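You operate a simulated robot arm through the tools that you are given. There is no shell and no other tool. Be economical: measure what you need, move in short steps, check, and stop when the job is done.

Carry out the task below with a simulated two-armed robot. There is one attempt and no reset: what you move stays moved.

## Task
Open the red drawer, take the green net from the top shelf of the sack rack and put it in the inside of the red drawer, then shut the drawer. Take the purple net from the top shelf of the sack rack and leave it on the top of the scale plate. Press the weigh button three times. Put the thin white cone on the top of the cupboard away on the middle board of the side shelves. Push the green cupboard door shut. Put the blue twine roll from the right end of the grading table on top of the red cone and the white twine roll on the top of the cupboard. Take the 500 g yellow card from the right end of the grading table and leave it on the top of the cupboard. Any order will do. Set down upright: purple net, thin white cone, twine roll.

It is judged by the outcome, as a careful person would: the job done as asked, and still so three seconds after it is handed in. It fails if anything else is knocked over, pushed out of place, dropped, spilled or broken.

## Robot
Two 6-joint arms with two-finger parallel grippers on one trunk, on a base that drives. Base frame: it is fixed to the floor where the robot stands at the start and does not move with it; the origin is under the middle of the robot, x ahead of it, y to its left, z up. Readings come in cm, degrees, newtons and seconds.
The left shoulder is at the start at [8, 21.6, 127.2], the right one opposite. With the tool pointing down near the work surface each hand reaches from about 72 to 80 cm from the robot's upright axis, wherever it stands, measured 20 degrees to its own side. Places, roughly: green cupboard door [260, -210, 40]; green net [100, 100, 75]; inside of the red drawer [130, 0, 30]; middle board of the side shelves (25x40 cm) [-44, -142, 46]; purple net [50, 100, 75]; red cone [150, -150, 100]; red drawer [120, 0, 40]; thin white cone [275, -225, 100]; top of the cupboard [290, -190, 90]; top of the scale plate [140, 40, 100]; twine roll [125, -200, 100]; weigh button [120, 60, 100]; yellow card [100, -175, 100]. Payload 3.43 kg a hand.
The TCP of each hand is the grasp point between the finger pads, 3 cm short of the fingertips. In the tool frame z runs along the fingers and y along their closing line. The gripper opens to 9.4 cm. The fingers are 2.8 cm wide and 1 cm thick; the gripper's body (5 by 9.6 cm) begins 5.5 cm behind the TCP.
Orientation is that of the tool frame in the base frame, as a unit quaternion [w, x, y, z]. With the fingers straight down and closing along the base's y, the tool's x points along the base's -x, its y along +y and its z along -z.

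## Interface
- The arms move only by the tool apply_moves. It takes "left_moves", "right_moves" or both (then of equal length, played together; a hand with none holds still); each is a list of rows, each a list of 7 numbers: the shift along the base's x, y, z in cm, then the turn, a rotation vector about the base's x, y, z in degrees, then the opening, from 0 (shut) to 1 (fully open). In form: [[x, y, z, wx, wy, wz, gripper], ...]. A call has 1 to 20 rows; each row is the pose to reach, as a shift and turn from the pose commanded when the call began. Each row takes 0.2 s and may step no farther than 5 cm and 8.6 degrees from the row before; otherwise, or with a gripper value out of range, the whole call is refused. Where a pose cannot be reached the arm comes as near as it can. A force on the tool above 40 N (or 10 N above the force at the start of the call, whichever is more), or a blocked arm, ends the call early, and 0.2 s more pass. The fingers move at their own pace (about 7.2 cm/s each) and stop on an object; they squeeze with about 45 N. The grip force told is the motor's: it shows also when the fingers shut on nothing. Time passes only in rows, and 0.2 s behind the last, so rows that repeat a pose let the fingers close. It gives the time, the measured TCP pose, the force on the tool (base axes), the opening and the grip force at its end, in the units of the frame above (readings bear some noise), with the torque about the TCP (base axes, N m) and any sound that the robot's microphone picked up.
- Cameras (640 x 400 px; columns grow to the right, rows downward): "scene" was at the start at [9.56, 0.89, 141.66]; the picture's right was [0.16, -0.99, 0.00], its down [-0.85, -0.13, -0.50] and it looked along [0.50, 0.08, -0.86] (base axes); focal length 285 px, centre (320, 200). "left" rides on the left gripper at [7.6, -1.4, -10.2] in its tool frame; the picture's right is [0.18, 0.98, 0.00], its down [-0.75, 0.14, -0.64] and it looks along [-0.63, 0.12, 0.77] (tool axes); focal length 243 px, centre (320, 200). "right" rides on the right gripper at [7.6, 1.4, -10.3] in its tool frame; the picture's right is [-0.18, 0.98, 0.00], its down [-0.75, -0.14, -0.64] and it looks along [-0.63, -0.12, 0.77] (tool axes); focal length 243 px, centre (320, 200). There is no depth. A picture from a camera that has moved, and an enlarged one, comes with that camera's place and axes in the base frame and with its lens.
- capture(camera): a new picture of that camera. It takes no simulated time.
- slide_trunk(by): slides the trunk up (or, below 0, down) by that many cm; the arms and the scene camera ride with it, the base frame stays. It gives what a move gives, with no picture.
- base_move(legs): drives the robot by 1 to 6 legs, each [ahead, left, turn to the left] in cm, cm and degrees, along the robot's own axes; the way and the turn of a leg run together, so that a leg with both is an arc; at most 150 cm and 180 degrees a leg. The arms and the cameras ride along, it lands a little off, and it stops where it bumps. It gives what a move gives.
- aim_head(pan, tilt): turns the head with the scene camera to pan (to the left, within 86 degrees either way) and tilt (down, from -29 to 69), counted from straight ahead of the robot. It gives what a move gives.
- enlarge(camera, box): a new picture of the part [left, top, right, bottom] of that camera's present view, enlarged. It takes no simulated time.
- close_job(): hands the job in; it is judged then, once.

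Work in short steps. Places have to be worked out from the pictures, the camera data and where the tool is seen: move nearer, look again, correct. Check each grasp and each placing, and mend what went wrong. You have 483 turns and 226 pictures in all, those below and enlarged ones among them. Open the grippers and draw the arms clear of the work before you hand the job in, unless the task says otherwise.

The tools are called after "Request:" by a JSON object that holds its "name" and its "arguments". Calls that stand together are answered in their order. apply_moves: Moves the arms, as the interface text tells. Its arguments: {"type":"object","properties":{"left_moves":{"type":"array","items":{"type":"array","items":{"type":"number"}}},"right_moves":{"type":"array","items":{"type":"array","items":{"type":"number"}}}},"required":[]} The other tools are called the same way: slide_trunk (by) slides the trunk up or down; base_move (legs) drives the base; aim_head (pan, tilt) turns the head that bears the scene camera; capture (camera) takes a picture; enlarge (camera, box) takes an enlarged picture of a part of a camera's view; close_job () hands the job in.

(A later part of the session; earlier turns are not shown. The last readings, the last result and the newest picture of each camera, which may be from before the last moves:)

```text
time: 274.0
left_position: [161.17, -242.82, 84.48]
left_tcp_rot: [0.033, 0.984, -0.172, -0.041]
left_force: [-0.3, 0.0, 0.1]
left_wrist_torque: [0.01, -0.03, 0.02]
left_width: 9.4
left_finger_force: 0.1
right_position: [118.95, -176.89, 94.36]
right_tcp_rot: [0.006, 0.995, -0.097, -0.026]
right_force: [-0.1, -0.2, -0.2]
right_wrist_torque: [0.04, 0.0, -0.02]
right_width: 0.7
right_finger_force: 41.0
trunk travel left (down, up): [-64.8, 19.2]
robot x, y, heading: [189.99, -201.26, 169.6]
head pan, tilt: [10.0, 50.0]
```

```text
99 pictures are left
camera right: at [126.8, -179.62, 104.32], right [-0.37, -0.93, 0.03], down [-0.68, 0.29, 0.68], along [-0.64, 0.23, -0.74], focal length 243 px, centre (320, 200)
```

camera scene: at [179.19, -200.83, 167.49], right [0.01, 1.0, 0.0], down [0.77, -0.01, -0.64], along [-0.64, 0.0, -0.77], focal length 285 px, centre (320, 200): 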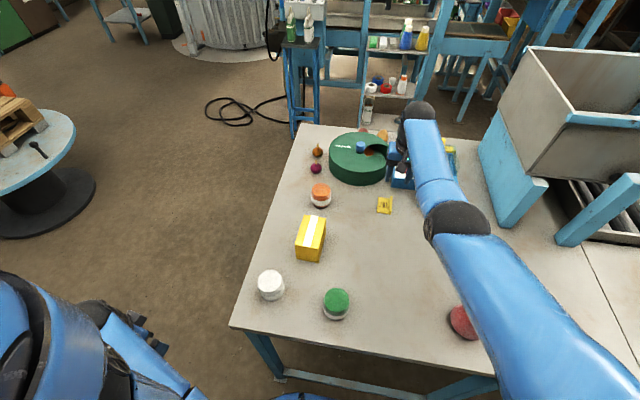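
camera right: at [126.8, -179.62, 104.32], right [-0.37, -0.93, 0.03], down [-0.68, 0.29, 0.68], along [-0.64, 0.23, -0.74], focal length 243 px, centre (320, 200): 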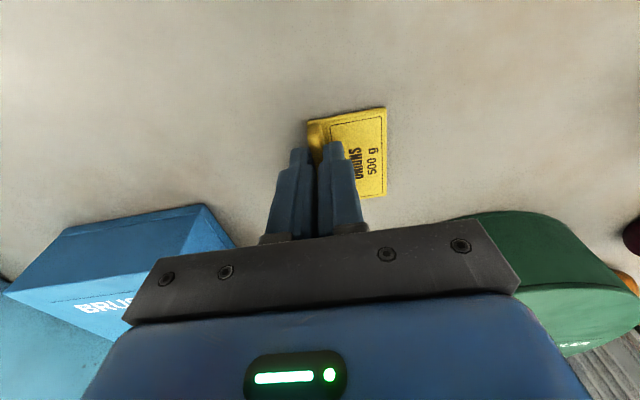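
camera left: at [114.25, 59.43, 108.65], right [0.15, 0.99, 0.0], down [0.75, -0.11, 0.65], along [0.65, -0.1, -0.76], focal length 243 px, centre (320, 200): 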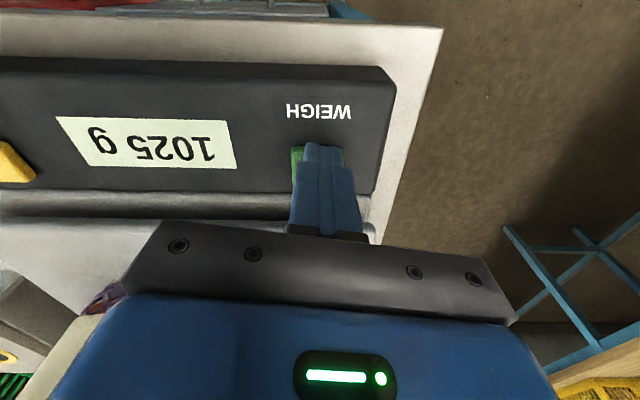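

Card gripped. Lift, raise the trunk, and back off 15 cm for the left hand to take the white roll.

Request:
{"name": "apply_moves", "arguments": {"right_moves": [[0, 0, 3, 0, 0, 0, 0], [0, 0, 6, 0, 0, 0, 0], [0, 0, 9, 0, 0, 0, 0]]}}

Request:
{"name": "slide_trunk", "arguments": {"by": 15}}

Request:
{"name": "base_move", "arguments": {"legs": [[-15, 0, 0]]}}

Request:
{"name": "aim_head", "arguments": {"pan": 0, "tilt": 48}}

Request:
{"name": "capture", "arguments": {"camera": "scene"}}

Request:
{"name": "capture", "arguments": {"camera": "right"}}

```text
time: 274.8
left_position: [161.1, -242.68, 84.47]
left_tcp_rot: [0.032, 0.984, -0.173, -0.041]
left_force: [0.0, 0.6, -0.5]
left_wrist_torque: [0.01, -0.01, 0.01]
left_width: 9.4
left_finger_force: 0.1
right_position: [118.99, -176.79, 103.43]
right_tcp_rot: [0.006, 0.995, -0.098, -0.027]
right_force: [0.4, 0.2, -0.4]
right_wrist_torque: [0.0, 0.03, 0.0]
right_width: 0.71
right_finger_force: 41.4
trunk travel left (down, up): [-64.8, 19.2]
robot x, y, heading: [189.94, -201.02, 169.7]
head pan, tilt: [10.0, 50.0]
```

```text
time: 276.6
left_position: [161.14, -242.83, 99.67]
left_tcp_rot: [0.033, 0.984, -0.172, -0.04]
left_force: [-0.2, 0.8, 0.0]
left_wrist_torque: [-0.01, 0.0, 0.02]
left_width: 9.4
left_finger_force: 0.1
right_position: [119.04, -176.89, 118.38]
right_tcp_rot: [0.006, 0.995, -0.097, -0.027]
right_force: [0.2, 0.3, 0.7]
right_wrist_torque: [0.02, 0.03, 0.02]
right_width: 0.7
right_finger_force: 41.5
trunk travel left (down, up): [-79.8, 4.2]
robot x, y, heading: [190.13, -201.42, 169.6]
head pan, tilt: [10.0, 50.0]
```

```text
time: 278.0
left_position: [175.88, -245.31, 99.45]
left_tcp_rot: [0.032, 0.984, -0.173, -0.039]
left_force: [-0.3, 0.3, 0.2]
left_wrist_torque: [-0.01, -0.03, -0.01]
left_width: 9.39
left_finger_force: 0.0
right_position: [133.6, -179.53, 118.2]
right_tcp_rot: [0.007, 0.995, -0.097, -0.025]
right_force: [-0.8, 0.4, -0.2]
right_wrist_torque: [0.01, -0.05, 0.01]
right_width: 0.71
right_finger_force: 41.1
trunk travel left (down, up): [-79.8, 4.2]
robot x, y, heading: [204.98, -203.94, 169.6]
head pan, tilt: [10.0, 50.0]
```

```text
time: 278.7
left_position: [175.88, -245.57, 99.59]
left_tcp_rot: [0.034, 0.984, -0.173, -0.041]
left_force: [-0.7, -0.3, -0.4]
left_wrist_torque: [-0.02, -0.01, 0.01]
left_width: 9.41
left_finger_force: 0.1
right_position: [133.96, -179.49, 118.29]
right_tcp_rot: [0.007, 0.995, -0.097, -0.026]
right_force: [0.0, -0.2, 0.3]
right_wrist_torque: [-0.05, -0.03, 0.01]
right_width: 0.67
right_finger_force: 41.2
trunk travel left (down, up): [-79.8, 4.2]
robot x, y, heading: [204.64, -203.76, 169.7]
head pan, tilt: [0.0, 48.0]
```

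```text
98 pictures are left
camera scene: at [193.95, -202.19, 172.73], right [0.18, 0.98, 0.0], down [0.73, -0.13, -0.67], along [-0.66, 0.12, -0.74], focal length 285 px, centre (320, 200)
```

scene: 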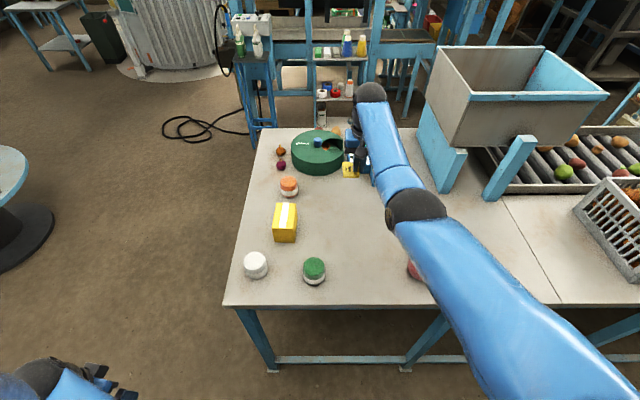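

```text
97 pictures are left
camera right: at [141.64, -182.33, 128.25], right [-0.37, -0.93, 0.03], down [-0.68, 0.29, 0.68], along [-0.64, 0.23, -0.74], focal length 243 px, centre (320, 200)
```

right: 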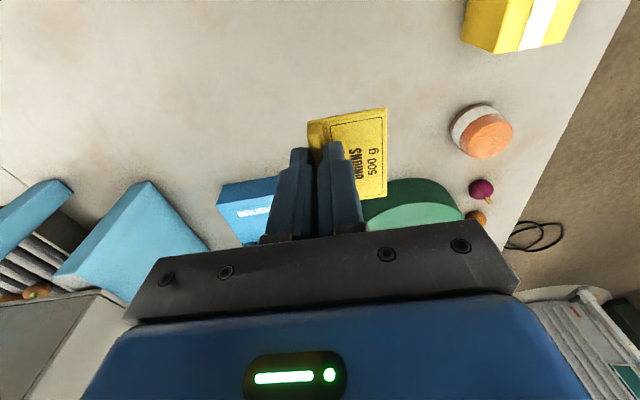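

Card held. White roll at ≈(146.5,-213.8). Raise the trunk 4 cm and bring the left hand over it.

Request:
{"name": "slide_trunk", "arguments": {"by": 4}}

Request:
{"name": "apply_moves", "arguments": {"left_moves": [[-3.5, 3.5, 0, 0, 0, 0, 1], [-7, 7, 0, 0, 0, 0, 1], [-10.5, 10.5, 0, 0, 0, 0, 1], [-14, 14, 0, 0, 0, 0, 1], [-17, 17.5, 0, 0, 0, 0, 1], [-20, 20, 0, 0, 0, 0, 1]]}}

Request:
{"name": "capture", "arguments": {"camera": "left"}}

```text
time: 279.5
left_position: [176.08, -245.53, 103.56]
left_tcp_rot: [0.032, 0.984, -0.173, -0.042]
left_force: [-0.5, 0.2, -0.5]
left_wrist_torque: [-0.03, 0.0, -0.01]
left_width: 9.4
left_finger_force: 0.1
right_position: [133.99, -179.6, 122.47]
right_tcp_rot: [0.007, 0.995, -0.097, -0.027]
right_force: [-0.2, 0.7, 0.0]
right_wrist_torque: [-0.01, -0.04, 0.01]
right_width: 0.68
right_finger_force: 41.3
trunk travel left (down, up): [-83.8, 0.2]
robot x, y, heading: [204.65, -204.0, 169.9]
head pan, tilt: [0.0, 48.0]
```

```text
time: 280.9
left_position: [156.09, -225.37, 103.4]
left_tcp_rot: [0.032, 0.984, -0.173, -0.04]
left_force: [-0.6, 0.2, -0.9]
left_wrist_torque: [0.0, -0.04, 0.0]
left_width: 9.41
left_finger_force: 0.1
right_position: [133.9, -179.55, 122.29]
right_tcp_rot: [0.006, 0.995, -0.097, -0.025]
right_force: [0.1, 0.1, 0.1]
right_wrist_torque: [0.0, 0.02, 0.01]
right_width: 0.7
right_finger_force: 41.5
trunk travel left (down, up): [-83.8, 0.2]
robot x, y, heading: [204.96, -203.75, 169.5]
head pan, tilt: [0.0, 48.0]
```

```text
96 pictures are left
camera left: at [164.65, -226.08, 112.94], right [-0.16, -0.99, 0.06], down [-0.7, 0.16, 0.7], along [-0.7, 0.07, -0.71], focal length 243 px, centre (320, 200)
```

left: 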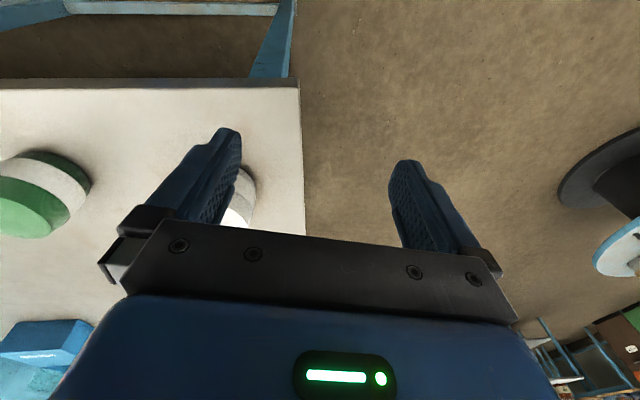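

White roll is beyond the left finger. Shift over it and level the tool.

Request:
{"name": "apply_moves", "arguments": {"left_moves": [[-3, 3.8, 0, 1, -1.7, 0, 1], [-6, 7.6, 0, 1.9, -3.5, 0, 1], [-8, 11.4, 0, 2.8, -5.2, 0, 1]]}}

Request:
{"name": "capture", "arguments": {"camera": "left"}}

```text
time: 281.7
left_position: [147.84, -213.9, 103.46]
left_tcp_rot: [0.001, 0.985, -0.173, 0.001]
left_force: [0.5, 0.6, 0.2]
left_wrist_torque: [-0.01, 0.02, -0.01]
left_width: 9.41
left_finger_force: 0.1
right_position: [133.81, -179.38, 122.33]
right_tcp_rot: [0.006, 0.995, -0.097, -0.027]
right_force: [-0.1, 0.4, 0.6]
right_wrist_torque: [0.0, -0.04, 0.01]
right_width: 0.68
right_finger_force: 41.0
trunk travel left (down, up): [-83.8, 0.2]
robot x, y, heading: [205.14, -204.11, 169.6]
head pan, tilt: [0.0, 48.0]
```

```text
95 pictures are left
camera left: at [155.6, -215.06, 113.73], right [-0.16, -0.99, 0.0], down [-0.76, 0.12, 0.64], along [-0.63, 0.1, -0.77], focal length 243 px, centre (320, 200)
```

left: 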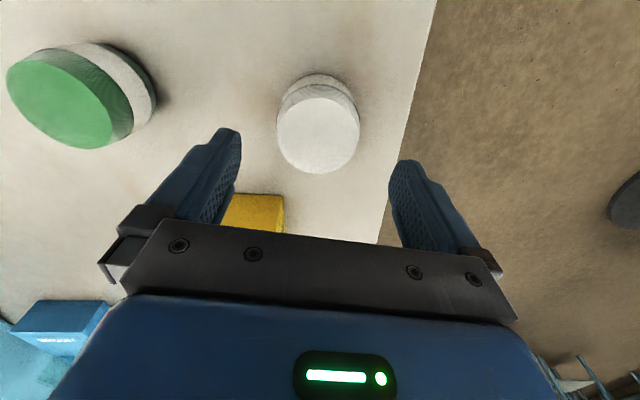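

Centred. Descend and grip.

Request:
{"name": "apply_moves", "arguments": {"left_moves": [[0.2, 0.1, -3, 0, 0, 0, 1], [0.2, 0.1, -6, 0, 0, 0, 1], [0.2, 0.1, -8.7, 0, 0, 0, 1], [0.2, 0.1, -8.7, 0, 0, 0, 0.3], [0.2, 0.1, -8.7, 0, 0, 0, 0.3], [0.2, 0.1, -8.7, 0, 0, 0, 0.3]]}}

Request:
{"name": "capture", "arguments": {"camera": "left"}}

```text
time: 283.1
left_position: [148.25, -213.9, 94.77]
left_tcp_rot: [0.0, 0.985, -0.173, 0.0]
left_force: [-0.9, 0.4, -0.6]
left_wrist_torque: [-0.05, 0.0, 0.01]
left_width: 7.12
left_finger_force: 45.2
right_position: [133.89, -179.55, 122.34]
right_tcp_rot: [0.006, 0.995, -0.097, -0.027]
right_force: [-0.1, -0.2, -0.1]
right_wrist_torque: [-0.01, 0.02, 0.03]
right_width: 0.68
right_finger_force: 41.1
trunk travel left (down, up): [-83.8, 0.2]
robot x, y, heading: [204.97, -204.05, 169.6]
head pan, tilt: [0.0, 48.0]
```

```text
94 pictures are left
camera left: at [156.0, -215.14, 105.05], right [-0.16, -0.99, 0.0], down [-0.76, 0.12, 0.64], along [-0.63, 0.1, -0.77], focal length 243 px, centre (320, 200)
```

left: 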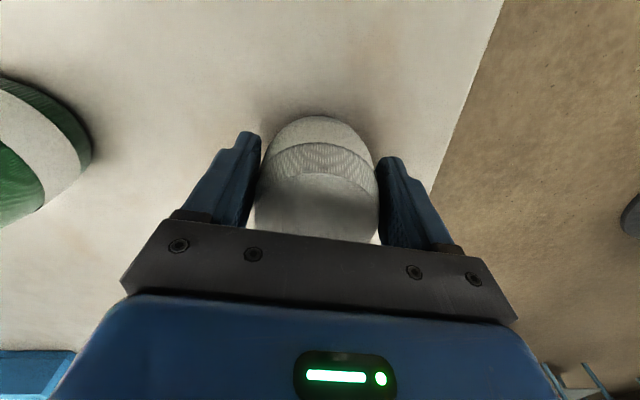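

Gripped. Lift the roll, back up, and retract the right hand before turning.

Request:
{"name": "apply_moves", "arguments": {"left_moves": [[0, 0, 3, 0, 0, 0, 0.3], [0, 0, 6, 0, 0, 0, 0.3], [0, 0, 9, 0, 0, 0, 0.3]]}}

Request:
{"name": "base_move", "arguments": {"legs": [[-10, 0, 0]]}}

Request:
{"name": "apply_moves", "arguments": {"left_moves": [[2, -1, 0, 0, 0, 0, 0.3], [4, -2, 0, 0, 0, 0, 0.3], [6, -3, 0, 0, 0, 0, 0.3], [8, -4, 0, 0, 0, 0, 0.3], [10, -5, 0, 0, 0, 0, 0.3], [12, -6, 0, 0, 0, 0, 0.3], [13, -6, 0, 0, 0, 0, 0.3], [14, -6, 0, 0, 0, 0, 0.3]], "right_moves": [[4, -0.8, -1, 0, 0, 0, 0], [8, -1.6, -3, 0, 0, 0, 0], [12, -2.4, -5, 0, 0, 0, 0], [16, -3.2, -7, 0, 0, 0, 0], [20, -4, -9, 0, 0, 0, 0], [24, -4.8, -11, 0, 0, 0, 0], [28, -5.6, -13, 0, 0, 0, 0], [31, -6, -15, 0, 0, 0, 0]]}}

Request:
{"name": "capture", "arguments": {"camera": "scene"}}

```text
time: 283.9
left_position: [148.22, -213.99, 103.82]
left_tcp_rot: [0.0, 0.985, -0.173, 0.0]
left_force: [-0.1, 0.4, -1.6]
left_wrist_torque: [-0.05, 0.01, 0.01]
left_width: 7.06
left_finger_force: 44.7
right_position: [133.93, -179.49, 122.31]
right_tcp_rot: [0.007, 0.995, -0.098, -0.026]
right_force: [0.6, 0.4, 0.1]
right_wrist_torque: [0.03, -0.03, 0.02]
right_width: 0.68
right_finger_force: 41.1
trunk travel left (down, up): [-83.8, 0.2]
robot x, y, heading: [205.22, -204.04, 169.8]
head pan, tilt: [0.0, 48.0]
```

```text
time: 285.1
left_position: [157.07, -215.67, 103.32]
left_tcp_rot: [0.0, 0.985, -0.173, 0.005]
left_force: [-1.0, -0.3, -1.5]
left_wrist_torque: [-0.03, -0.07, 0.0]
left_width: 7.07
left_finger_force: 45.2
right_position: [142.55, -181.12, 121.69]
right_tcp_rot: [0.007, 0.995, -0.098, -0.021]
right_force: [-0.2, -0.1, -0.1]
right_wrist_torque: [-0.02, -0.06, -0.01]
right_width: 0.69
right_finger_force: 41.1
trunk travel left (down, up): [-83.8, 0.2]
robot x, y, heading: [214.62, -205.97, 169.2]
head pan, tilt: [0.0, 48.0]
```

```text
time: 286.9
left_position: [172.19, -221.58, 103.94]
left_tcp_rot: [0.0, 0.985, -0.174, -0.001]
left_force: [-0.1, -0.2, -2.2]
left_wrist_torque: [-0.03, -0.02, 0.02]
left_width: 7.06
left_finger_force: 44.9
right_position: [174.72, -187.23, 106.11]
right_tcp_rot: [0.006, 0.995, -0.097, -0.029]
right_force: [-0.4, 0.1, 0.2]
right_wrist_torque: [0.02, 0.07, 0.0]
right_width: 0.7
right_finger_force: 40.3
right hand out of reach, approached as far as the arm can: row 2, 3, 4, 5, 6, 7, 8
trunk travel left (down, up): [-83.8, 0.2]
robot x, y, heading: [214.54, -205.7, 169.6]
head pan, tilt: [0.0, 48.0]
```

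```text
93 pictures are left
camera scene: at [204.15, -204.0, 176.79], right [0.18, 0.98, 0.0], down [0.73, -0.13, -0.67], along [-0.66, 0.12, -0.74], focal length 285 px, centre (320, 200)
```

scene: 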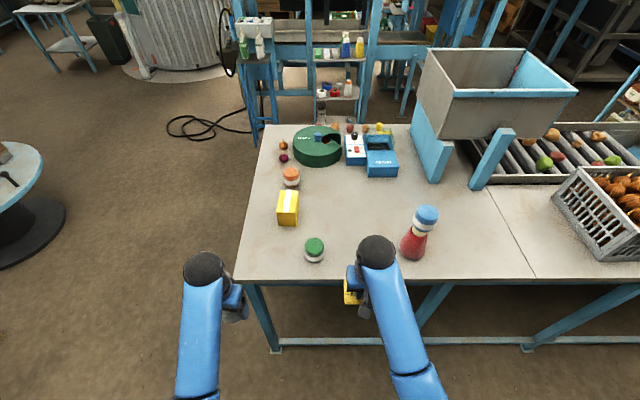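

Stack is intact, both items held. Turn around to face the cupboard.

Request:
{"name": "base_move", "arguments": {"legs": [[0, 0, -178]]}}

Request:
{"name": "aim_head", "arguments": {"pan": 5, "tilt": 45}}

Request:
{"name": "capture", "arguments": {"camera": "scene"}}

```text
time: 294.5
left_position: [256.41, -187.68, 103.79]
left_tcp_rot: [0.0, 0.147, 0.989, 0.0]
left_force: [-0.6, -0.7, -3.0]
left_wrist_torque: [-0.01, 0.04, 0.02]
left_width: 7.09
left_finger_force: 45.1
right_position: [255.56, -222.33, 106.11]
right_tcp_rot: [0.027, 0.072, 0.997, 0.007]
right_force: [-0.6, 0.6, 0.1]
right_wrist_torque: [0.01, 0.0, -0.02]
right_width: 0.7
right_finger_force: 40.8
trunk travel left (down, up): [-83.8, 0.2]
robot x, y, heading: [214.64, -205.74, -7.2]
head pan, tilt: [0.0, 48.0]
```

```text
time: 295.1
left_position: [256.51, -187.72, 103.76]
left_tcp_rot: [0.001, 0.148, 0.989, 0.0]
left_force: [0.8, 0.6, -2.0]
left_wrist_torque: [0.04, -0.01, 0.0]
left_width: 7.12
left_finger_force: 44.4
right_position: [255.58, -222.27, 106.01]
right_tcp_rot: [0.027, 0.073, 0.997, 0.006]
right_force: [0.7, -0.3, 0.7]
right_wrist_torque: [0.0, -0.03, 0.0]
right_width: 0.65
right_finger_force: 41.2
trunk travel left (down, up): [-83.8, 0.2]
robot x, y, heading: [214.7, -205.68, -7.2]
head pan, tilt: [5.0, 45.0]
```

```text
92 pictures are left
camera scene: at [225.7, -206.71, 177.18], right [-0.04, -1.0, 0.0], down [-0.71, 0.03, -0.71], along [0.71, -0.03, -0.71], focal length 285 px, centre (320, 200)
```

scene: 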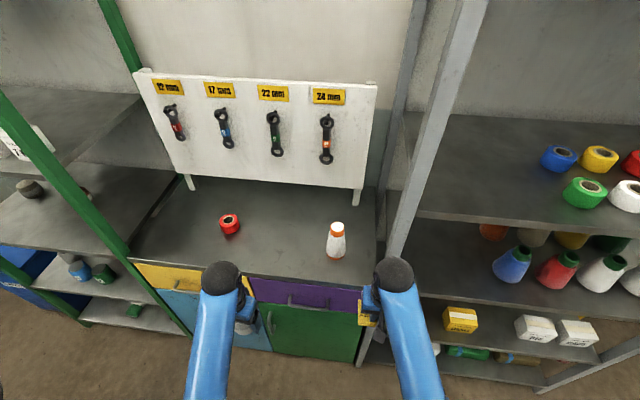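

Cupboard top z≈89.7, front edge ≈x 275–280; free space between the tape and the white cone. Extend the left hand with the white roll to ≈(287,-183).

Request:
{"name": "apply_moves", "arguments": {"left_moves": [[4.4, 0.7, 0.5, 0, 0, 0, 0.3], [8.8, 1.3, 1, 0, 0, 0, 0.3], [13.2, 2, 1, 0, 0, 0, 0.3], [17.6, 2.6, 1, 0, 0, 0, 0.3], [22, 3.3, 1, 0, 0, 0, 0.3], [26.4, 4, 1, 0, 0, 0, 0.3], [30.5, 4.6, 1, 0, 0, 0, 0.3]]}}

Request:
{"name": "slide_trunk", "arguments": {"by": -7}}

Request:
{"name": "capture", "arguments": {"camera": "scene"}}

Request:
{"name": "capture", "arguments": {"camera": "left"}}

```text
time: 296.8
left_position: [287.09, -183.11, 104.77]
left_tcp_rot: [0.0, 0.149, 0.989, -0.001]
left_force: [-0.3, 0.4, -2.9]
left_wrist_torque: [-0.01, -0.03, 0.01]
left_width: 7.07
left_finger_force: 44.9
right_position: [255.8, -222.25, 105.9]
right_tcp_rot: [0.026, 0.073, 0.997, 0.007]
right_force: [-0.4, 1.2, 0.2]
right_wrist_torque: [-0.03, 0.01, 0.03]
right_width: 0.7
right_finger_force: 41.2
trunk travel left (down, up): [-83.8, 0.2]
robot x, y, heading: [214.45, -205.53, -7.6]
head pan, tilt: [5.0, 45.0]
```

```text
time: 297.8
left_position: [286.92, -183.1, 97.91]
left_tcp_rot: [0.0, 0.148, 0.989, 0.0]
left_force: [-0.2, -0.8, -1.1]
left_wrist_torque: [0.0, 0.0, 0.05]
left_width: 7.07
left_finger_force: 44.7
right_position: [255.6, -222.34, 98.93]
right_tcp_rot: [0.028, 0.073, 0.997, 0.007]
right_force: [-0.5, -0.4, 0.5]
right_wrist_torque: [-0.01, 0.0, -0.01]
right_width: 0.68
right_finger_force: 41.5
trunk travel left (down, up): [-76.8, 7.2]
robot x, y, heading: [214.61, -205.89, -7.4]
head pan, tilt: [5.0, 45.0]
```

```text
91 pictures are left
camera scene: at [225.66, -206.71, 170.19], right [-0.04, -1.0, 0.0], down [-0.71, 0.03, -0.71], along [0.71, -0.03, -0.71], focal length 285 px, centre (320, 200)
```

scene: 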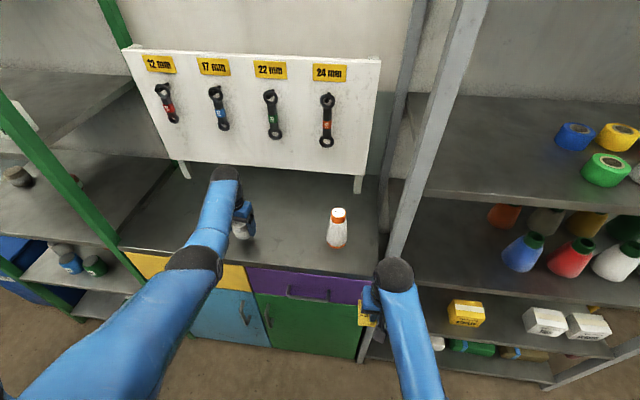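

```text
90 pictures are left
camera left: at [279.29, -182.17, 108.06], right [0.11, 0.99, 0.0], down [0.76, -0.09, 0.64], along [0.64, -0.07, -0.77], focal length 243 px, centre (320, 200)
```

left: 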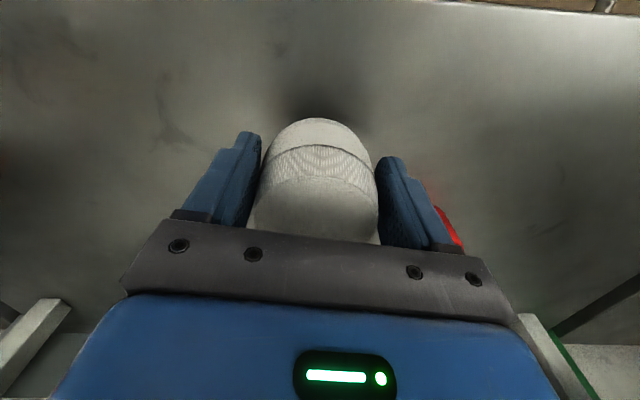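

Good spot. Lower in small steps to contact.

Request:
{"name": "apply_moves", "arguments": {"left_moves": [[0, 0, -1, 0, 0, 0, 0.3], [0, 0, -2, 0, 0, 0, 0.3], [0, 0, -3, 0, 0, 0, 0.3], [0, 0, -3.6, 0, 0, 0, 0.3]]}}

Request:
{"name": "apply_moves", "arguments": {"left_moves": [[0, 0, -0.4, 0, 0, 0, 0.3], [0, 0, -0.8, 0, 0, 0, 0.3]]}}

```text
time: 298.8
left_position: [286.86, -183.09, 94.92]
left_tcp_rot: [0.006, 0.148, 0.989, 0.002]
left_force: [0.2, 2.0, 28.0]
left_wrist_torque: [-0.01, 0.62, -0.07]
left_width: 7.09
left_finger_force: 45.1
right_position: [255.39, -222.32, 99.16]
right_tcp_rot: [0.029, 0.072, 0.997, 0.008]
right_force: [0.3, 0.2, 0.2]
right_wrist_torque: [-0.02, -0.04, -0.01]
right_width: 0.7
right_finger_force: 40.8
trunk travel left (down, up): [-76.8, 7.2]
robot x, y, heading: [214.63, -205.63, -7.5]
head pan, tilt: [5.0, 45.0]
```

```text
time: 299.3
left_position: [287.13, -183.07, 94.9]
left_tcp_rot: [0.009, 0.148, 0.989, 0.001]
left_force: [-13.0, -1.8, 25.9]
left_wrist_torque: [-0.53, 1.06, -0.18]
left_width: 7.07
left_finger_force: 45.6
right_position: [255.27, -222.32, 99.09]
right_tcp_rot: [0.029, 0.072, 0.997, 0.008]
right_force: [0.9, 0.4, -0.1]
right_wrist_torque: [0.0, 0.01, 0.0]
right_width: 0.68
right_finger_force: 41.5
trunk travel left (down, up): [-76.8, 7.2]
robot x, y, heading: [214.7, -205.68, -7.6]
head pan, tilt: [5.0, 45.0]
stopped in row 2 (left hand): the force on the tool passed its limit at 42 N (the readings are from after the stop); the commanded pose is now the measured one
```

Contact. Relieve, open, and rise.

Request:
{"name": "apply_moves", "arguments": {"left_moves": [[-0.3, 0, 0.3, 0, 0, 0, 0.3], [-0.3, 0, 0.3, 0, 0, 0, 0.8], [-0.3, 0, 0.3, 0, 0, 0, 1], [-0.3, 0, 2, 0, 0, 0, 1], [-0.3, 0, 5, 0, 0, 0, 1], [-0.3, 0, 9, 0, 0, 0, 1]]}}

Request:
{"name": "capture", "arguments": {"camera": "left"}}

```text
time: 300.7
left_position: [286.96, -183.08, 103.38]
left_tcp_rot: [0.006, 0.148, 0.989, 0.002]
left_force: [0.9, -0.5, 0.2]
left_wrist_torque: [0.04, 0.01, 0.01]
left_width: 9.37
left_finger_force: 0.1
right_position: [255.63, -222.25, 99.0]
right_tcp_rot: [0.027, 0.072, 0.997, 0.007]
right_force: [0.1, -0.3, 0.9]
right_wrist_torque: [0.02, -0.02, -0.03]
right_width: 0.7
right_finger_force: 41.1
trunk travel left (down, up): [-76.8, 7.2]
robot x, y, heading: [214.41, -206.39, -7.5]
head pan, tilt: [5.0, 45.0]
```

```text
89 pictures are left
camera left: at [279.27, -182.13, 113.59], right [0.11, 0.99, 0.0], down [0.75, -0.09, 0.65], along [0.65, -0.07, -0.76], focal length 243 px, centre (320, 200)
```

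left: 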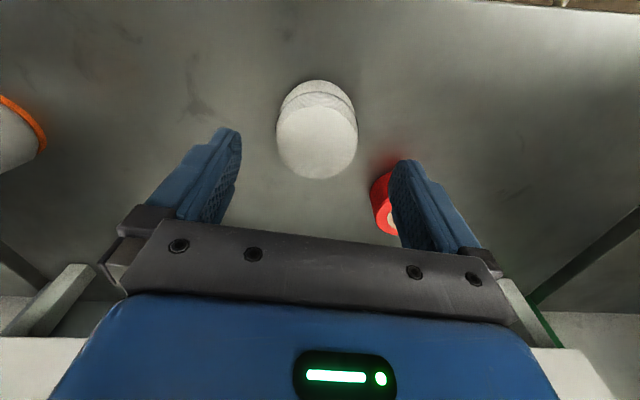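

White roll stands upright. Retract the left hand, then strafe left 20 cm so the right hand faces the card's spot.

Request:
{"name": "apply_moves", "arguments": {"left_moves": [[-4.5, -0.6, 1, 0, 0, 0, 1], [-9, -1.2, 1, 0, 0, 0, 1], [-13.5, -1.8, 0, 0, 0, 0, 1], [-18, -2.4, -1, 0, 0, 0, 1], [-22.5, -3, -2, 0, 0, 0, 1], [-27, -3.6, -4, 0, 0, 0, 1], [-31, -4, -6, 0, 0, 0, 1]]}}

Request:
{"name": "base_move", "arguments": {"legs": [[0, 20, 0]]}}

Request:
{"name": "capture", "arguments": {"camera": "scene"}}

Request:
{"name": "capture", "arguments": {"camera": "right"}}

```text
time: 302.3
left_position: [255.89, -187.02, 97.49]
left_tcp_rot: [0.009, 0.149, 0.989, 0.001]
left_force: [0.0, -1.1, -0.4]
left_wrist_torque: [-0.02, -0.02, -0.03]
left_width: 9.41
left_finger_force: 0.0
left hand out of reach, approached as far as the arm can: row 3, 4, 5, 6
right_position: [255.52, -222.2, 99.08]
right_tcp_rot: [0.029, 0.072, 0.997, 0.007]
right_force: [-0.4, 0.4, 0.3]
right_wrist_torque: [0.03, 0.0, -0.03]
right_width: 0.7
right_finger_force: 41.1
trunk travel left (down, up): [-76.8, 7.2]
robot x, y, heading: [214.75, -205.85, -7.6]
head pan, tilt: [5.0, 45.0]
```

```text
time: 303.9
left_position: [258.57, -167.49, 97.38]
left_tcp_rot: [0.007, 0.148, 0.989, 0.003]
left_force: [-1.2, 0.1, 0.0]
left_wrist_torque: [0.0, 0.01, -0.04]
left_width: 9.39
left_finger_force: 0.0
right_position: [258.23, -202.88, 98.94]
right_tcp_rot: [0.027, 0.073, 0.997, 0.009]
right_force: [-1.3, 0.4, -0.3]
right_wrist_torque: [0.0, 0.0, -0.02]
right_width: 0.69
right_finger_force: 41.0
trunk travel left (down, up): [-76.8, 7.2]
robot x, y, heading: [216.9, -186.08, -7.8]
head pan, tilt: [5.0, 45.0]
```

```text
88 pictures are left
camera scene: at [228.25, -187.42, 170.18], right [-0.04, -1.0, 0.0], down [-0.71, 0.03, -0.71], along [0.71, -0.03, -0.71], focal length 285 px, centre (320, 200)
```

scene: 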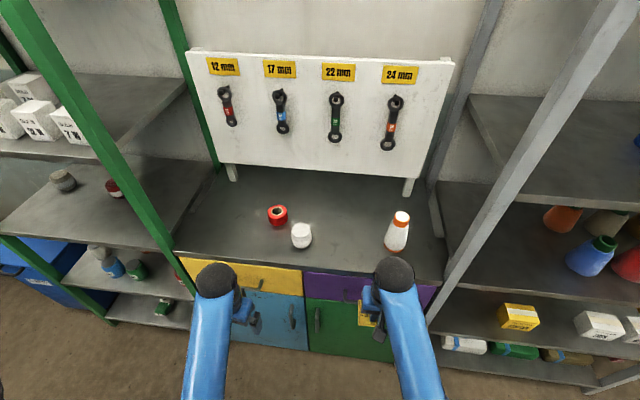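

```text
87 pictures are left
camera right: at [250.4, -200.39, 108.87], right [0.32, 0.95, 0.03], down [0.69, -0.26, 0.68], along [0.65, -0.2, -0.73], focal length 243 px, centre (320, 200)
```

right: 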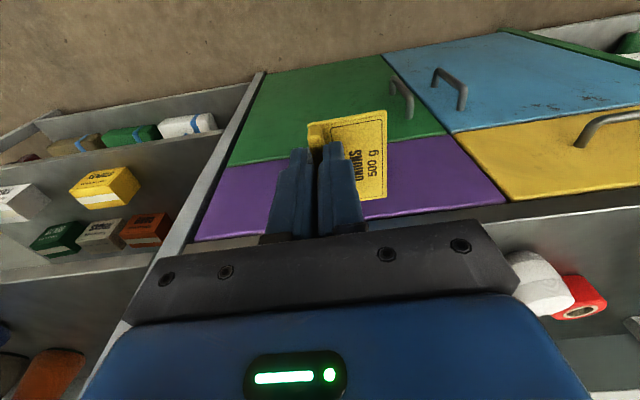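

Extend the right hand over the cupboard top at y≈-202.5 (between cone and roll).

Request:
{"name": "apply_moves", "arguments": {"right_moves": [[2, 0, 2, 0, 0, 0, 0], [6.5, 0.2, 2, 0, 0, 0, 0], [11, 0.4, 2, 0, 0, 0, 0], [15.5, 0.6, 2, 0, 0, 0, 0], [20, 0.8, 2, 0, 0, 0, 0], [24, 1, 2, 0, 0, 0, 0], [24, 1, 0, 0, 0, 0, 0], [24, 1, -2.5, 0, 0, 0, 0]]}}

Request:
{"name": "capture", "arguments": {"camera": "right"}}

Request:
{"name": "capture", "arguments": {"camera": "scene"}}

```text
time: 305.7
left_position: [258.66, -167.23, 97.33]
left_tcp_rot: [0.008, 0.149, 0.989, 0.001]
left_force: [-0.5, -0.7, 0.3]
left_wrist_torque: [-0.01, -0.01, 0.04]
left_width: 9.39
left_finger_force: 0.0
right_position: [282.32, -201.47, 96.4]
right_tcp_rot: [0.027, 0.073, 0.997, 0.008]
right_force: [-0.9, 0.3, 0.2]
right_wrist_torque: [0.04, -0.01, -0.02]
right_width: 0.68
right_finger_force: 40.6
right hand out of reach, approached as far as the arm can: row 1
trunk travel left (down, up): [-76.8, 7.2]
robot x, y, heading: [217.31, -186.0, -7.6]
head pan, tilt: [5.0, 45.0]
```

```text
86 pictures are left
camera right: at [274.42, -199.11, 106.36], right [0.32, 0.95, 0.03], down [0.69, -0.26, 0.68], along [0.65, -0.2, -0.73], focal length 243 px, centre (320, 200)
```

right: 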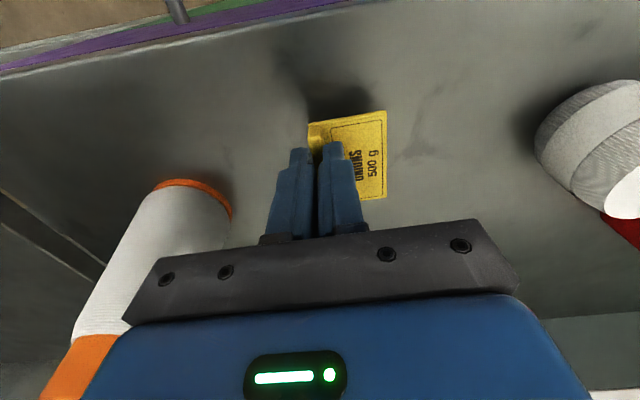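

```text
85 pictures are left
camera scene: at [228.29, -186.9, 170.19], right [-0.04, -1.0, 0.0], down [-0.71, 0.03, -0.71], along [0.71, -0.03, -0.71], focal length 285 px, centre (320, 200)
```

scene: 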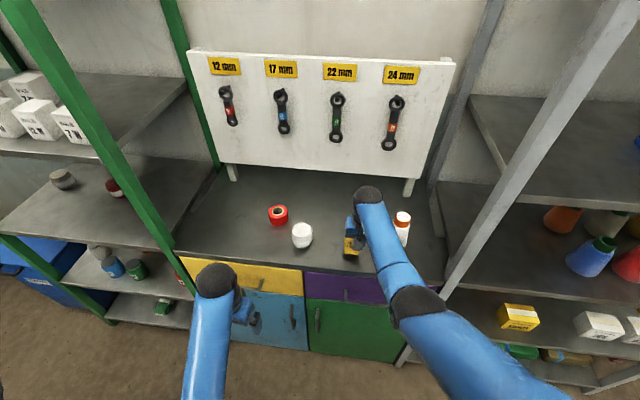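

Gap to the cone is fine. Lower to contact.

Request:
{"name": "apply_moves", "arguments": {"right_moves": [[0, 0.5, -0.6, 0, 0, 0, 0], [0, 0.5, -1.2, 0, 0, 0, 0], [0, 0.5, -1.7, 0, 0, 0, 0]]}}

Request:
{"name": "apply_moves", "arguments": {"right_moves": [[0, 0, -0.4, 0, 0, 0, 0], [0, 0, -0.8, 0, 0, 0, 0]]}}

```text
time: 306.5
left_position: [258.74, -167.15, 97.31]
left_tcp_rot: [0.007, 0.149, 0.989, 0.001]
left_force: [-0.2, -0.2, 0.6]
left_wrist_torque: [0.0, -0.02, 0.01]
left_width: 9.39
left_finger_force: 0.0
right_position: [282.24, -201.01, 94.73]
right_tcp_rot: [0.028, 0.073, 0.997, 0.008]
right_force: [-0.9, 0.1, -1.3]
right_wrist_torque: [-0.01, -0.03, -0.03]
right_width: 0.68
right_finger_force: 41.1
trunk travel left (down, up): [-76.8, 7.2]
robot x, y, heading: [217.32, -185.8, -7.2]
head pan, tilt: [5.0, 45.0]
```

```text
time: 307.1
left_position: [258.49, -167.22, 97.33]
left_tcp_rot: [0.009, 0.148, 0.989, 0.001]
left_force: [-0.6, 0.2, -0.2]
left_wrist_torque: [0.0, 0.02, 0.0]
left_width: 9.41
left_finger_force: 0.0
right_position: [282.21, -200.89, 94.35]
right_tcp_rot: [0.03, 0.072, 0.997, 0.008]
right_force: [-0.6, -0.2, 15.5]
right_wrist_torque: [0.0, 0.25, 0.01]
right_width: 0.68
right_finger_force: 40.9
trunk travel left (down, up): [-76.8, 7.2]
robot x, y, heading: [217.47, -186.08, -7.5]
head pan, tilt: [5.0, 45.0]
```

Contact. Relieve, open a little, rise, and look.

Request:
{"name": "apply_moves", "arguments": {"right_moves": [[0, 0, 0.3, 0, 0, 0, 0], [0, 0, 0.3, 0, 0, 0, 0.25], [0, 0, 0.3, 0, 0, 0, 0.3], [0, 0, 3, 0, 0, 0, 0.3], [0, 0, 6, 0, 0, 0, 0.3], [0, 0, 9, 0, 0, 0, 0.3]]}}

Request:
{"name": "capture", "arguments": {"camera": "right"}}

```text
time: 308.5
left_position: [258.82, -167.24, 97.35]
left_tcp_rot: [0.009, 0.148, 0.989, 0.002]
left_force: [-0.3, -0.7, 0.5]
left_wrist_torque: [-0.01, 0.0, 0.01]
left_width: 9.38
left_finger_force: 0.0
right_position: [282.16, -200.88, 103.16]
right_tcp_rot: [0.027, 0.072, 0.997, 0.007]
right_force: [-0.7, -0.2, 0.4]
right_wrist_torque: [-0.02, 0.02, 0.02]
right_width: 2.83
right_finger_force: 0.1
trunk travel left (down, up): [-76.8, 7.2]
robot x, y, heading: [216.94, -185.46, -7.6]
head pan, tilt: [5.0, 45.0]
```

```text
84 pictures are left
camera right: at [274.41, -198.47, 113.0], right [0.32, 0.95, 0.03], down [0.69, -0.26, 0.68], along [0.65, -0.2, -0.73], focal length 243 px, centre (320, 200)
```

right: 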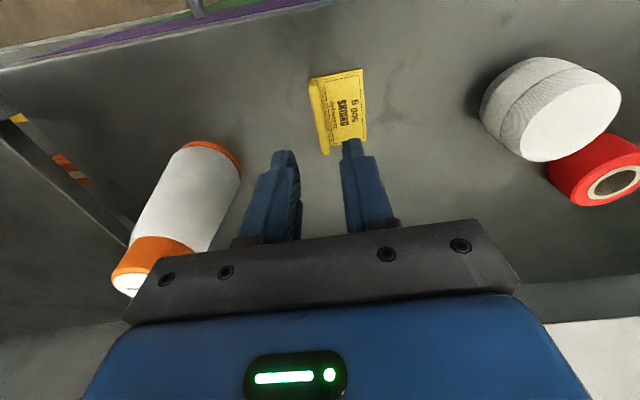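

Card is lying properly. Now the white cone at ≈(284.7,-215.5): retract the right hand, pitch it ~70° forward and open, in front of the cone.

Request:
{"name": "apply_moves", "arguments": {"right_moves": [[-4.5, 0.5, 1, 0, 0, 0, 0.3], [-9, 0, 0, 0, 0, 0, 0.5], [-13.5, -1.5, -1, 0, 0, 0, 1], [-18, -3, -2, 0, 0, 0, 1], [-22, -5, -2, -1.2, -7.9, 0, 1], [-24, -7, -2, -2.3, -15.8, 0, 1], [-24, -9, -2, -3.5, -23.7, 0, 1], [-24, -11, -2, -4.6, -31.6, 0, 1], [-24, -12, -2, -5.8, -39.5, 0, 1], [-24, -12, -2, -6.9, -47.4, 0, 1], [-24, -12, -2, -8.1, -55.3, 0, 1], [-24, -12, -2, -9.2, -63.2, 0, 1], [-24, -12, -2, -10.1, -70, 0, 1]]}}

Request:
{"name": "capture", "arguments": {"camera": "right"}}

Request:
{"name": "capture", "arguments": {"camera": "scene"}}

```text
time: 311.3
left_position: [258.74, -167.26, 97.28]
left_tcp_rot: [0.008, 0.148, 0.989, 0.001]
left_force: [0.0, 0.8, 0.2]
left_wrist_torque: [-0.02, 0.0, 0.01]
left_width: 9.39
left_finger_force: 0.0
right_position: [258.34, -213.0, 101.02]
right_tcp_rot: [0.6, 0.053, 0.797, -0.034]
right_force: [-0.3, -0.6, 0.2]
right_wrist_torque: [0.03, 0.01, -0.02]
right_width: 9.41
right_finger_force: 0.0
right hand out of reach, approached as far as the arm can: row 4
trunk travel left (down, up): [-76.8, 7.2]
robot x, y, heading: [217.49, -185.95, -7.5]
head pan, tilt: [5.0, 45.0]
```

```text
83 pictures are left
camera right: at [246.62, -209.98, 96.63], right [0.17, 0.97, 0.18], down [-0.42, -0.1, 0.9], along [0.89, -0.24, 0.39], focal length 243 px, centre (320, 200)
```

right: 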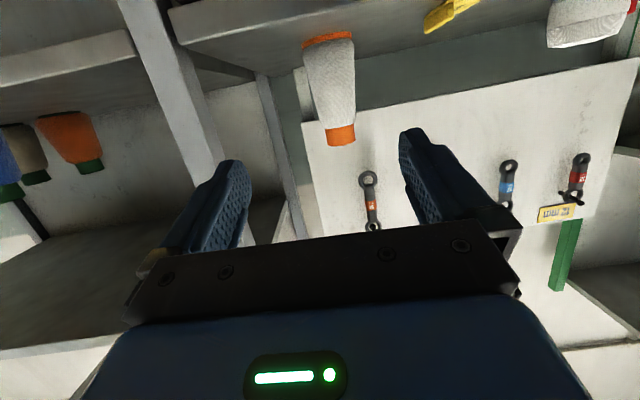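

```text
82 pictures are left
camera scene: at [228.3, -186.86, 170.18], right [-0.04, -1.0, 0.0], down [-0.71, 0.03, -0.71], along [0.71, -0.03, -0.71], focal length 285 px, centre (320, 200)
```

scene: 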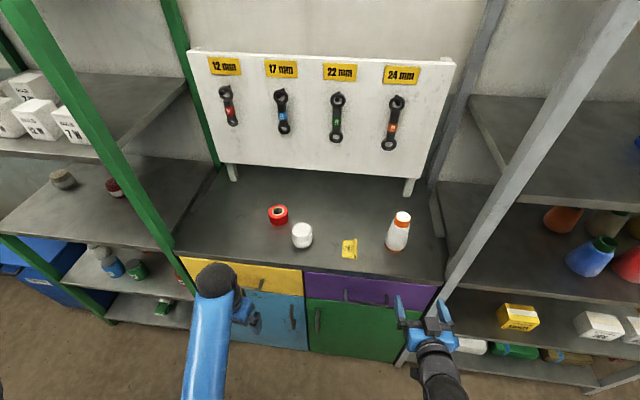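

Cone is centred at ≈(284,-214.7). Approach with the fingers open to either side, stopping short to check.

Request:
{"name": "apply_moves", "arguments": {"right_moves": [[4.5, -0.3, -0.5, 0, 0, 0, 1], [9, -0.6, -1, 0, 0, 0, 1], [13.5, -0.9, -1.5, 0, 0, 0, 1], [17, -1.1, -1.5, 0, 0, 0, 1]]}}

Request:
{"name": "capture", "arguments": {"camera": "right"}}

Request:
{"name": "enlarge", "arguments": {"camera": "scene", "box": [320, 190, 480, 290]}}

```text
time: 312.3
left_position: [258.74, -167.28, 97.33]
left_tcp_rot: [0.008, 0.148, 0.989, 0.002]
left_force: [-0.8, 0.2, -0.9]
left_wrist_torque: [-0.01, 0.03, 0.0]
left_width: 9.39
left_finger_force: 0.0
right_position: [275.19, -214.16, 99.45]
right_tcp_rot: [0.599, 0.053, 0.798, -0.034]
right_force: [0.9, -0.3, 0.4]
right_wrist_torque: [0.03, 0.0, -0.03]
right_width: 9.41
right_finger_force: 0.0
trunk travel left (down, up): [-76.8, 7.2]
robot x, y, heading: [217.47, -185.72, -7.5]
head pan, tilt: [5.0, 45.0]
```

```text
81 pictures are left
camera right: at [263.68, -211.13, 95.12], right [0.18, 0.97, 0.19], down [-0.42, -0.1, 0.9], along [0.89, -0.24, 0.39], focal length 243 px, centre (320, 200)
```

right: 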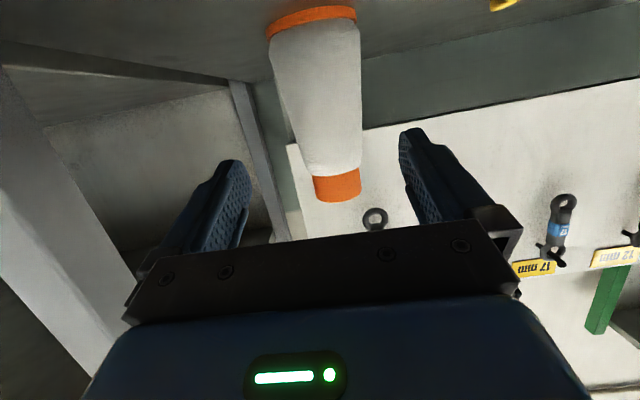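

```text
4.00 times, centred on (400, 240) of scene
camera zoom: at [228.49, -186.87, 170.17], right [-0.05, -1.0, 0.0], down [-0.71, 0.03, -0.71], along [0.71, -0.03, -0.71], focal length 1142 px, centre (0, 40)
```

zoom: 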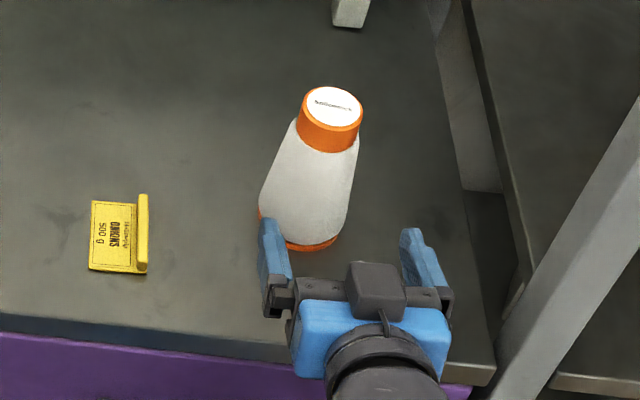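

Aligned. Advance 8.5 cm and close on the cone.

Request:
{"name": "apply_moves", "arguments": {"right_moves": [[4, -0.1, 0, 0, 0, 0, 1], [8.3, -0.3, 0, 0, 0, 0, 1], [8.3, -0.3, 0, 0, 0, 0, 0.7], [8.3, -0.3, 0, 0, 0, 0, 0.4], [8.3, -0.3, 0, 0, 0, 0, 0.2], [8.3, -0.3, 0, 0, 0, 0, 0.2]]}}

Request:
{"name": "capture", "arguments": {"camera": "right"}}

Request:
{"name": "enlarge", "arguments": {"camera": "scene", "box": [320, 190, 480, 290]}}

```text
time: 313.7
left_position: [258.76, -167.33, 97.4]
left_tcp_rot: [0.007, 0.149, 0.989, 0.002]
left_force: [0.4, -0.1, 0.2]
left_wrist_torque: [-0.01, 0.01, 0.0]
left_width: 9.37
left_finger_force: 0.2
right_position: [283.49, -214.4, 99.53]
right_tcp_rot: [0.6, 0.054, 0.798, -0.036]
right_force: [0.3, -0.4, -0.9]
right_wrist_torque: [0.01, 0.01, 0.0]
right_width: 5.97
right_finger_force: 45.5
trunk travel left (down, up): [-76.8, 7.2]
robot x, y, heading: [217.0, -185.81, -7.4]
head pan, tilt: [5.0, 45.0]
```

```text
79 pictures are left
camera right: at [271.87, -211.45, 95.13], right [0.18, 0.97, 0.19], down [-0.42, -0.1, 0.9], along [0.89, -0.24, 0.39], focal length 243 px, centre (320, 200)
```

right: 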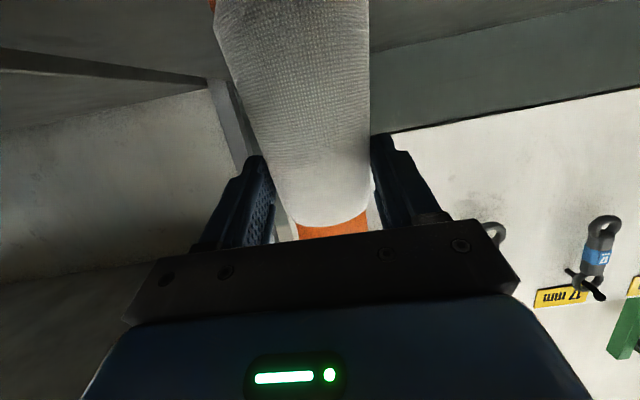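

```text
4.00 times, centred on (400, 240) of scene
camera zoom: at [228.36, -186.87, 170.18], right [-0.04, -1.0, 0.0], down [-0.71, 0.03, -0.71], along [0.71, -0.03, -0.71], focal length 1142 px, centre (0, 40)
```

zoom: 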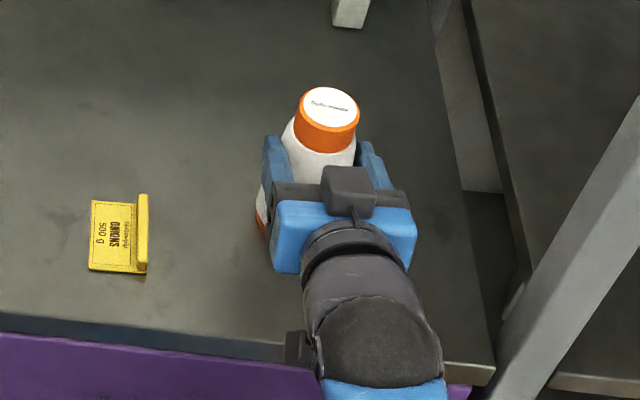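

Gripped. Lift and draw back clear of the cupboard.

Request:
{"name": "apply_moves", "arguments": {"right_moves": [[0, 0, 2, 0, 0, 0, 0.2], [0, 0, 4, 0, 0, 0, 0.2], [-1, 0, 6, 0, 0, 0, 0.2], [-5, 0.5, 7, 0, 0, 0, 0.2], [-9.5, 1, 7, 0, 0, 0, 0.2], [-14, 1.5, 7, 0, 0, 0, 0.2], [-18.5, 2, 7, 0, 0, 0, 0.2], [-23, 3, 7, 0, 0, 0, 0.2]]}}

Request:
{"name": "capture", "arguments": {"camera": "scene"}}

Request:
{"name": "capture", "arguments": {"camera": "right"}}

```text
time: 315.5
left_position: [258.6, -167.14, 97.46]
left_tcp_rot: [0.009, 0.149, 0.989, 0.001]
left_force: [0.6, 0.5, 0.1]
left_wrist_torque: [0.0, -0.05, 0.0]
left_width: 9.39
left_finger_force: 0.0
right_position: [260.24, -211.28, 106.72]
right_tcp_rot: [0.602, 0.053, 0.796, -0.034]
right_force: [-0.8, 0.0, -0.2]
right_wrist_torque: [0.0, 0.01, -0.01]
right_width: 6.01
right_finger_force: 44.8
trunk travel left (down, up): [-76.8, 7.2]
robot x, y, heading: [217.45, -186.32, -7.8]
head pan, tilt: [5.0, 45.0]
```

```text
77 pictures are left
camera scene: at [228.01, -186.83, 170.2], right [-0.04, -1.0, 0.0], down [-0.71, 0.03, -0.71], along [0.71, -0.03, -0.71], focal length 285 px, centre (320, 200)
```

scene: 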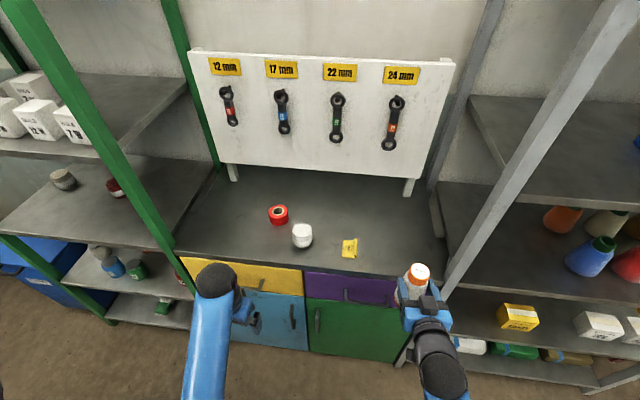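

```text
76 pictures are left
camera right: at [248.69, -208.35, 102.34], right [0.17, 0.97, 0.19], down [-0.42, -0.1, 0.9], along [0.89, -0.24, 0.39], focal length 243 px, centre (320, 200)
```

right: 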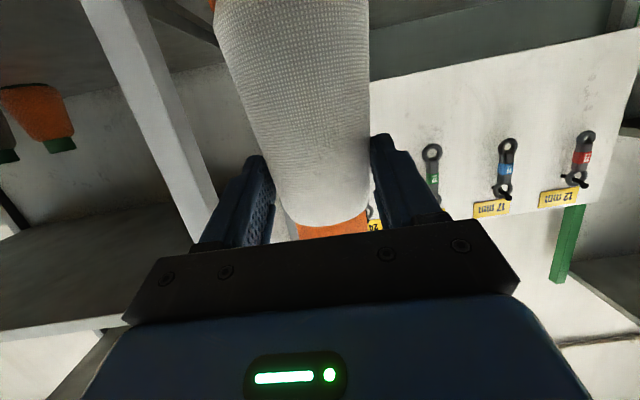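

Cone held upright. Travel back: square up, strafe right past the table's end, reverse into the front aisle.

Request:
{"name": "base_move", "arguments": {"legs": [[-8, 0, -2.8], [0, -108, 0], [-140, 0, 0], [-52, 0, 0]]}}

Request:
{"name": "capture", "arguments": {"camera": "right"}}

```text
time: 330.9
left_position: [43.96, -243.25, 97.33]
left_tcp_rot: [0.007, 0.164, 0.986, 0.002]
left_force: [0.5, -0.2, -0.2]
left_wrist_torque: [0.0, -0.01, -0.03]
left_width: 9.41
left_finger_force: 0.1
right_position: [44.32, -287.49, 106.48]
right_tcp_rot: [0.598, 0.067, 0.797, -0.045]
right_force: [0.2, -0.4, -1.3]
right_wrist_torque: [0.04, 0.0, -0.02]
right_width: 6.0
right_finger_force: 44.7
trunk travel left (down, up): [-76.8, 7.2]
robot x, y, heading: [1.67, -260.4, -9.6]
head pan, tilt: [5.0, 45.0]
```

```text
75 pictures are left
camera right: at [32.7, -284.11, 102.17], right [0.21, 0.96, 0.18], down [-0.42, -0.08, 0.9], along [0.88, -0.27, 0.39], focal length 243 px, centre (320, 200)
```

right: 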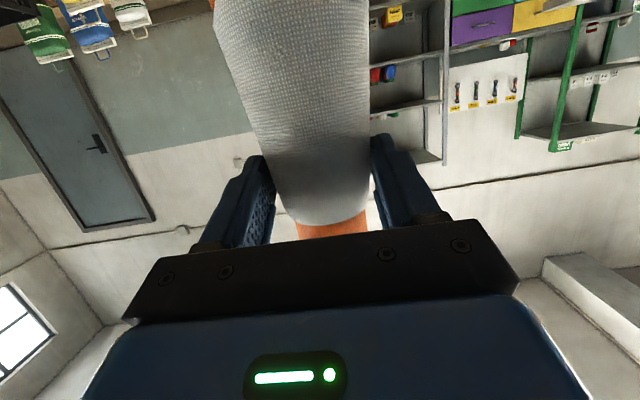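

Turn around (clockwise) to look toward the side shelves.

Request:
{"name": "base_move", "arguments": {"legs": [[0, 0, -170]]}}

Request:
{"name": "aim_head", "arguments": {"pan": -50, "tilt": 40}}

Request:
{"name": "capture", "arguments": {"camera": "scene"}}

```text
time: 338.3
left_position: [-37.22, -284.13, 97.33]
left_tcp_rot: [0.003, 0.996, -0.089, -0.007]
left_force: [0.5, 0.5, 0.6]
left_wrist_torque: [0.02, 0.0, -0.02]
left_width: 9.38
left_finger_force: 0.1
right_position: [-44.37, -240.62, 106.74]
right_tcp_rot: [0.002, 0.8, -0.005, -0.6]
right_force: [1.1, -0.3, -1.1]
right_wrist_torque: [-0.01, -0.02, 0.01]
right_width: 5.98
right_finger_force: 45.2
trunk travel left (down, up): [-76.8, 7.2]
robot x, y, heading: [1.85, -260.41, 179.2]
head pan, tilt: [5.0, 45.0]
```

```text
time: 339.6
left_position: [-37.17, -284.12, 97.23]
left_tcp_rot: [0.002, 0.996, -0.088, -0.007]
left_force: [-0.4, 0.0, 0.2]
left_wrist_torque: [0.04, -0.02, 0.02]
left_width: 9.43
left_finger_force: 0.0
right_position: [-44.43, -240.53, 106.62]
right_tcp_rot: [0.002, 0.8, -0.004, -0.6]
right_force: [-0.2, -0.4, -1.6]
right_wrist_torque: [0.01, -0.03, 0.0]
right_width: 5.97
right_finger_force: 45.2
trunk travel left (down, up): [-76.8, 7.2]
robot x, y, heading: [1.4, -260.8, 179.3]
head pan, tilt: [-50.0, 40.0]
```

```text
74 pictures are left
camera scene: at [-6.8, -254.12, 170.91], right [0.77, 0.63, 0.0], down [0.41, -0.5, -0.77], along [-0.49, 0.59, -0.64], focal length 285 px, centre (320, 200)
```

scene: 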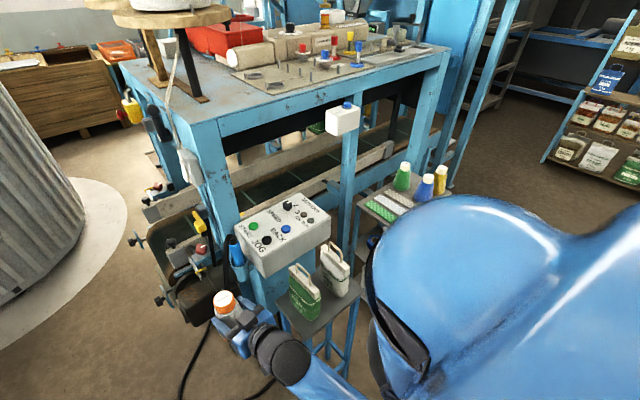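

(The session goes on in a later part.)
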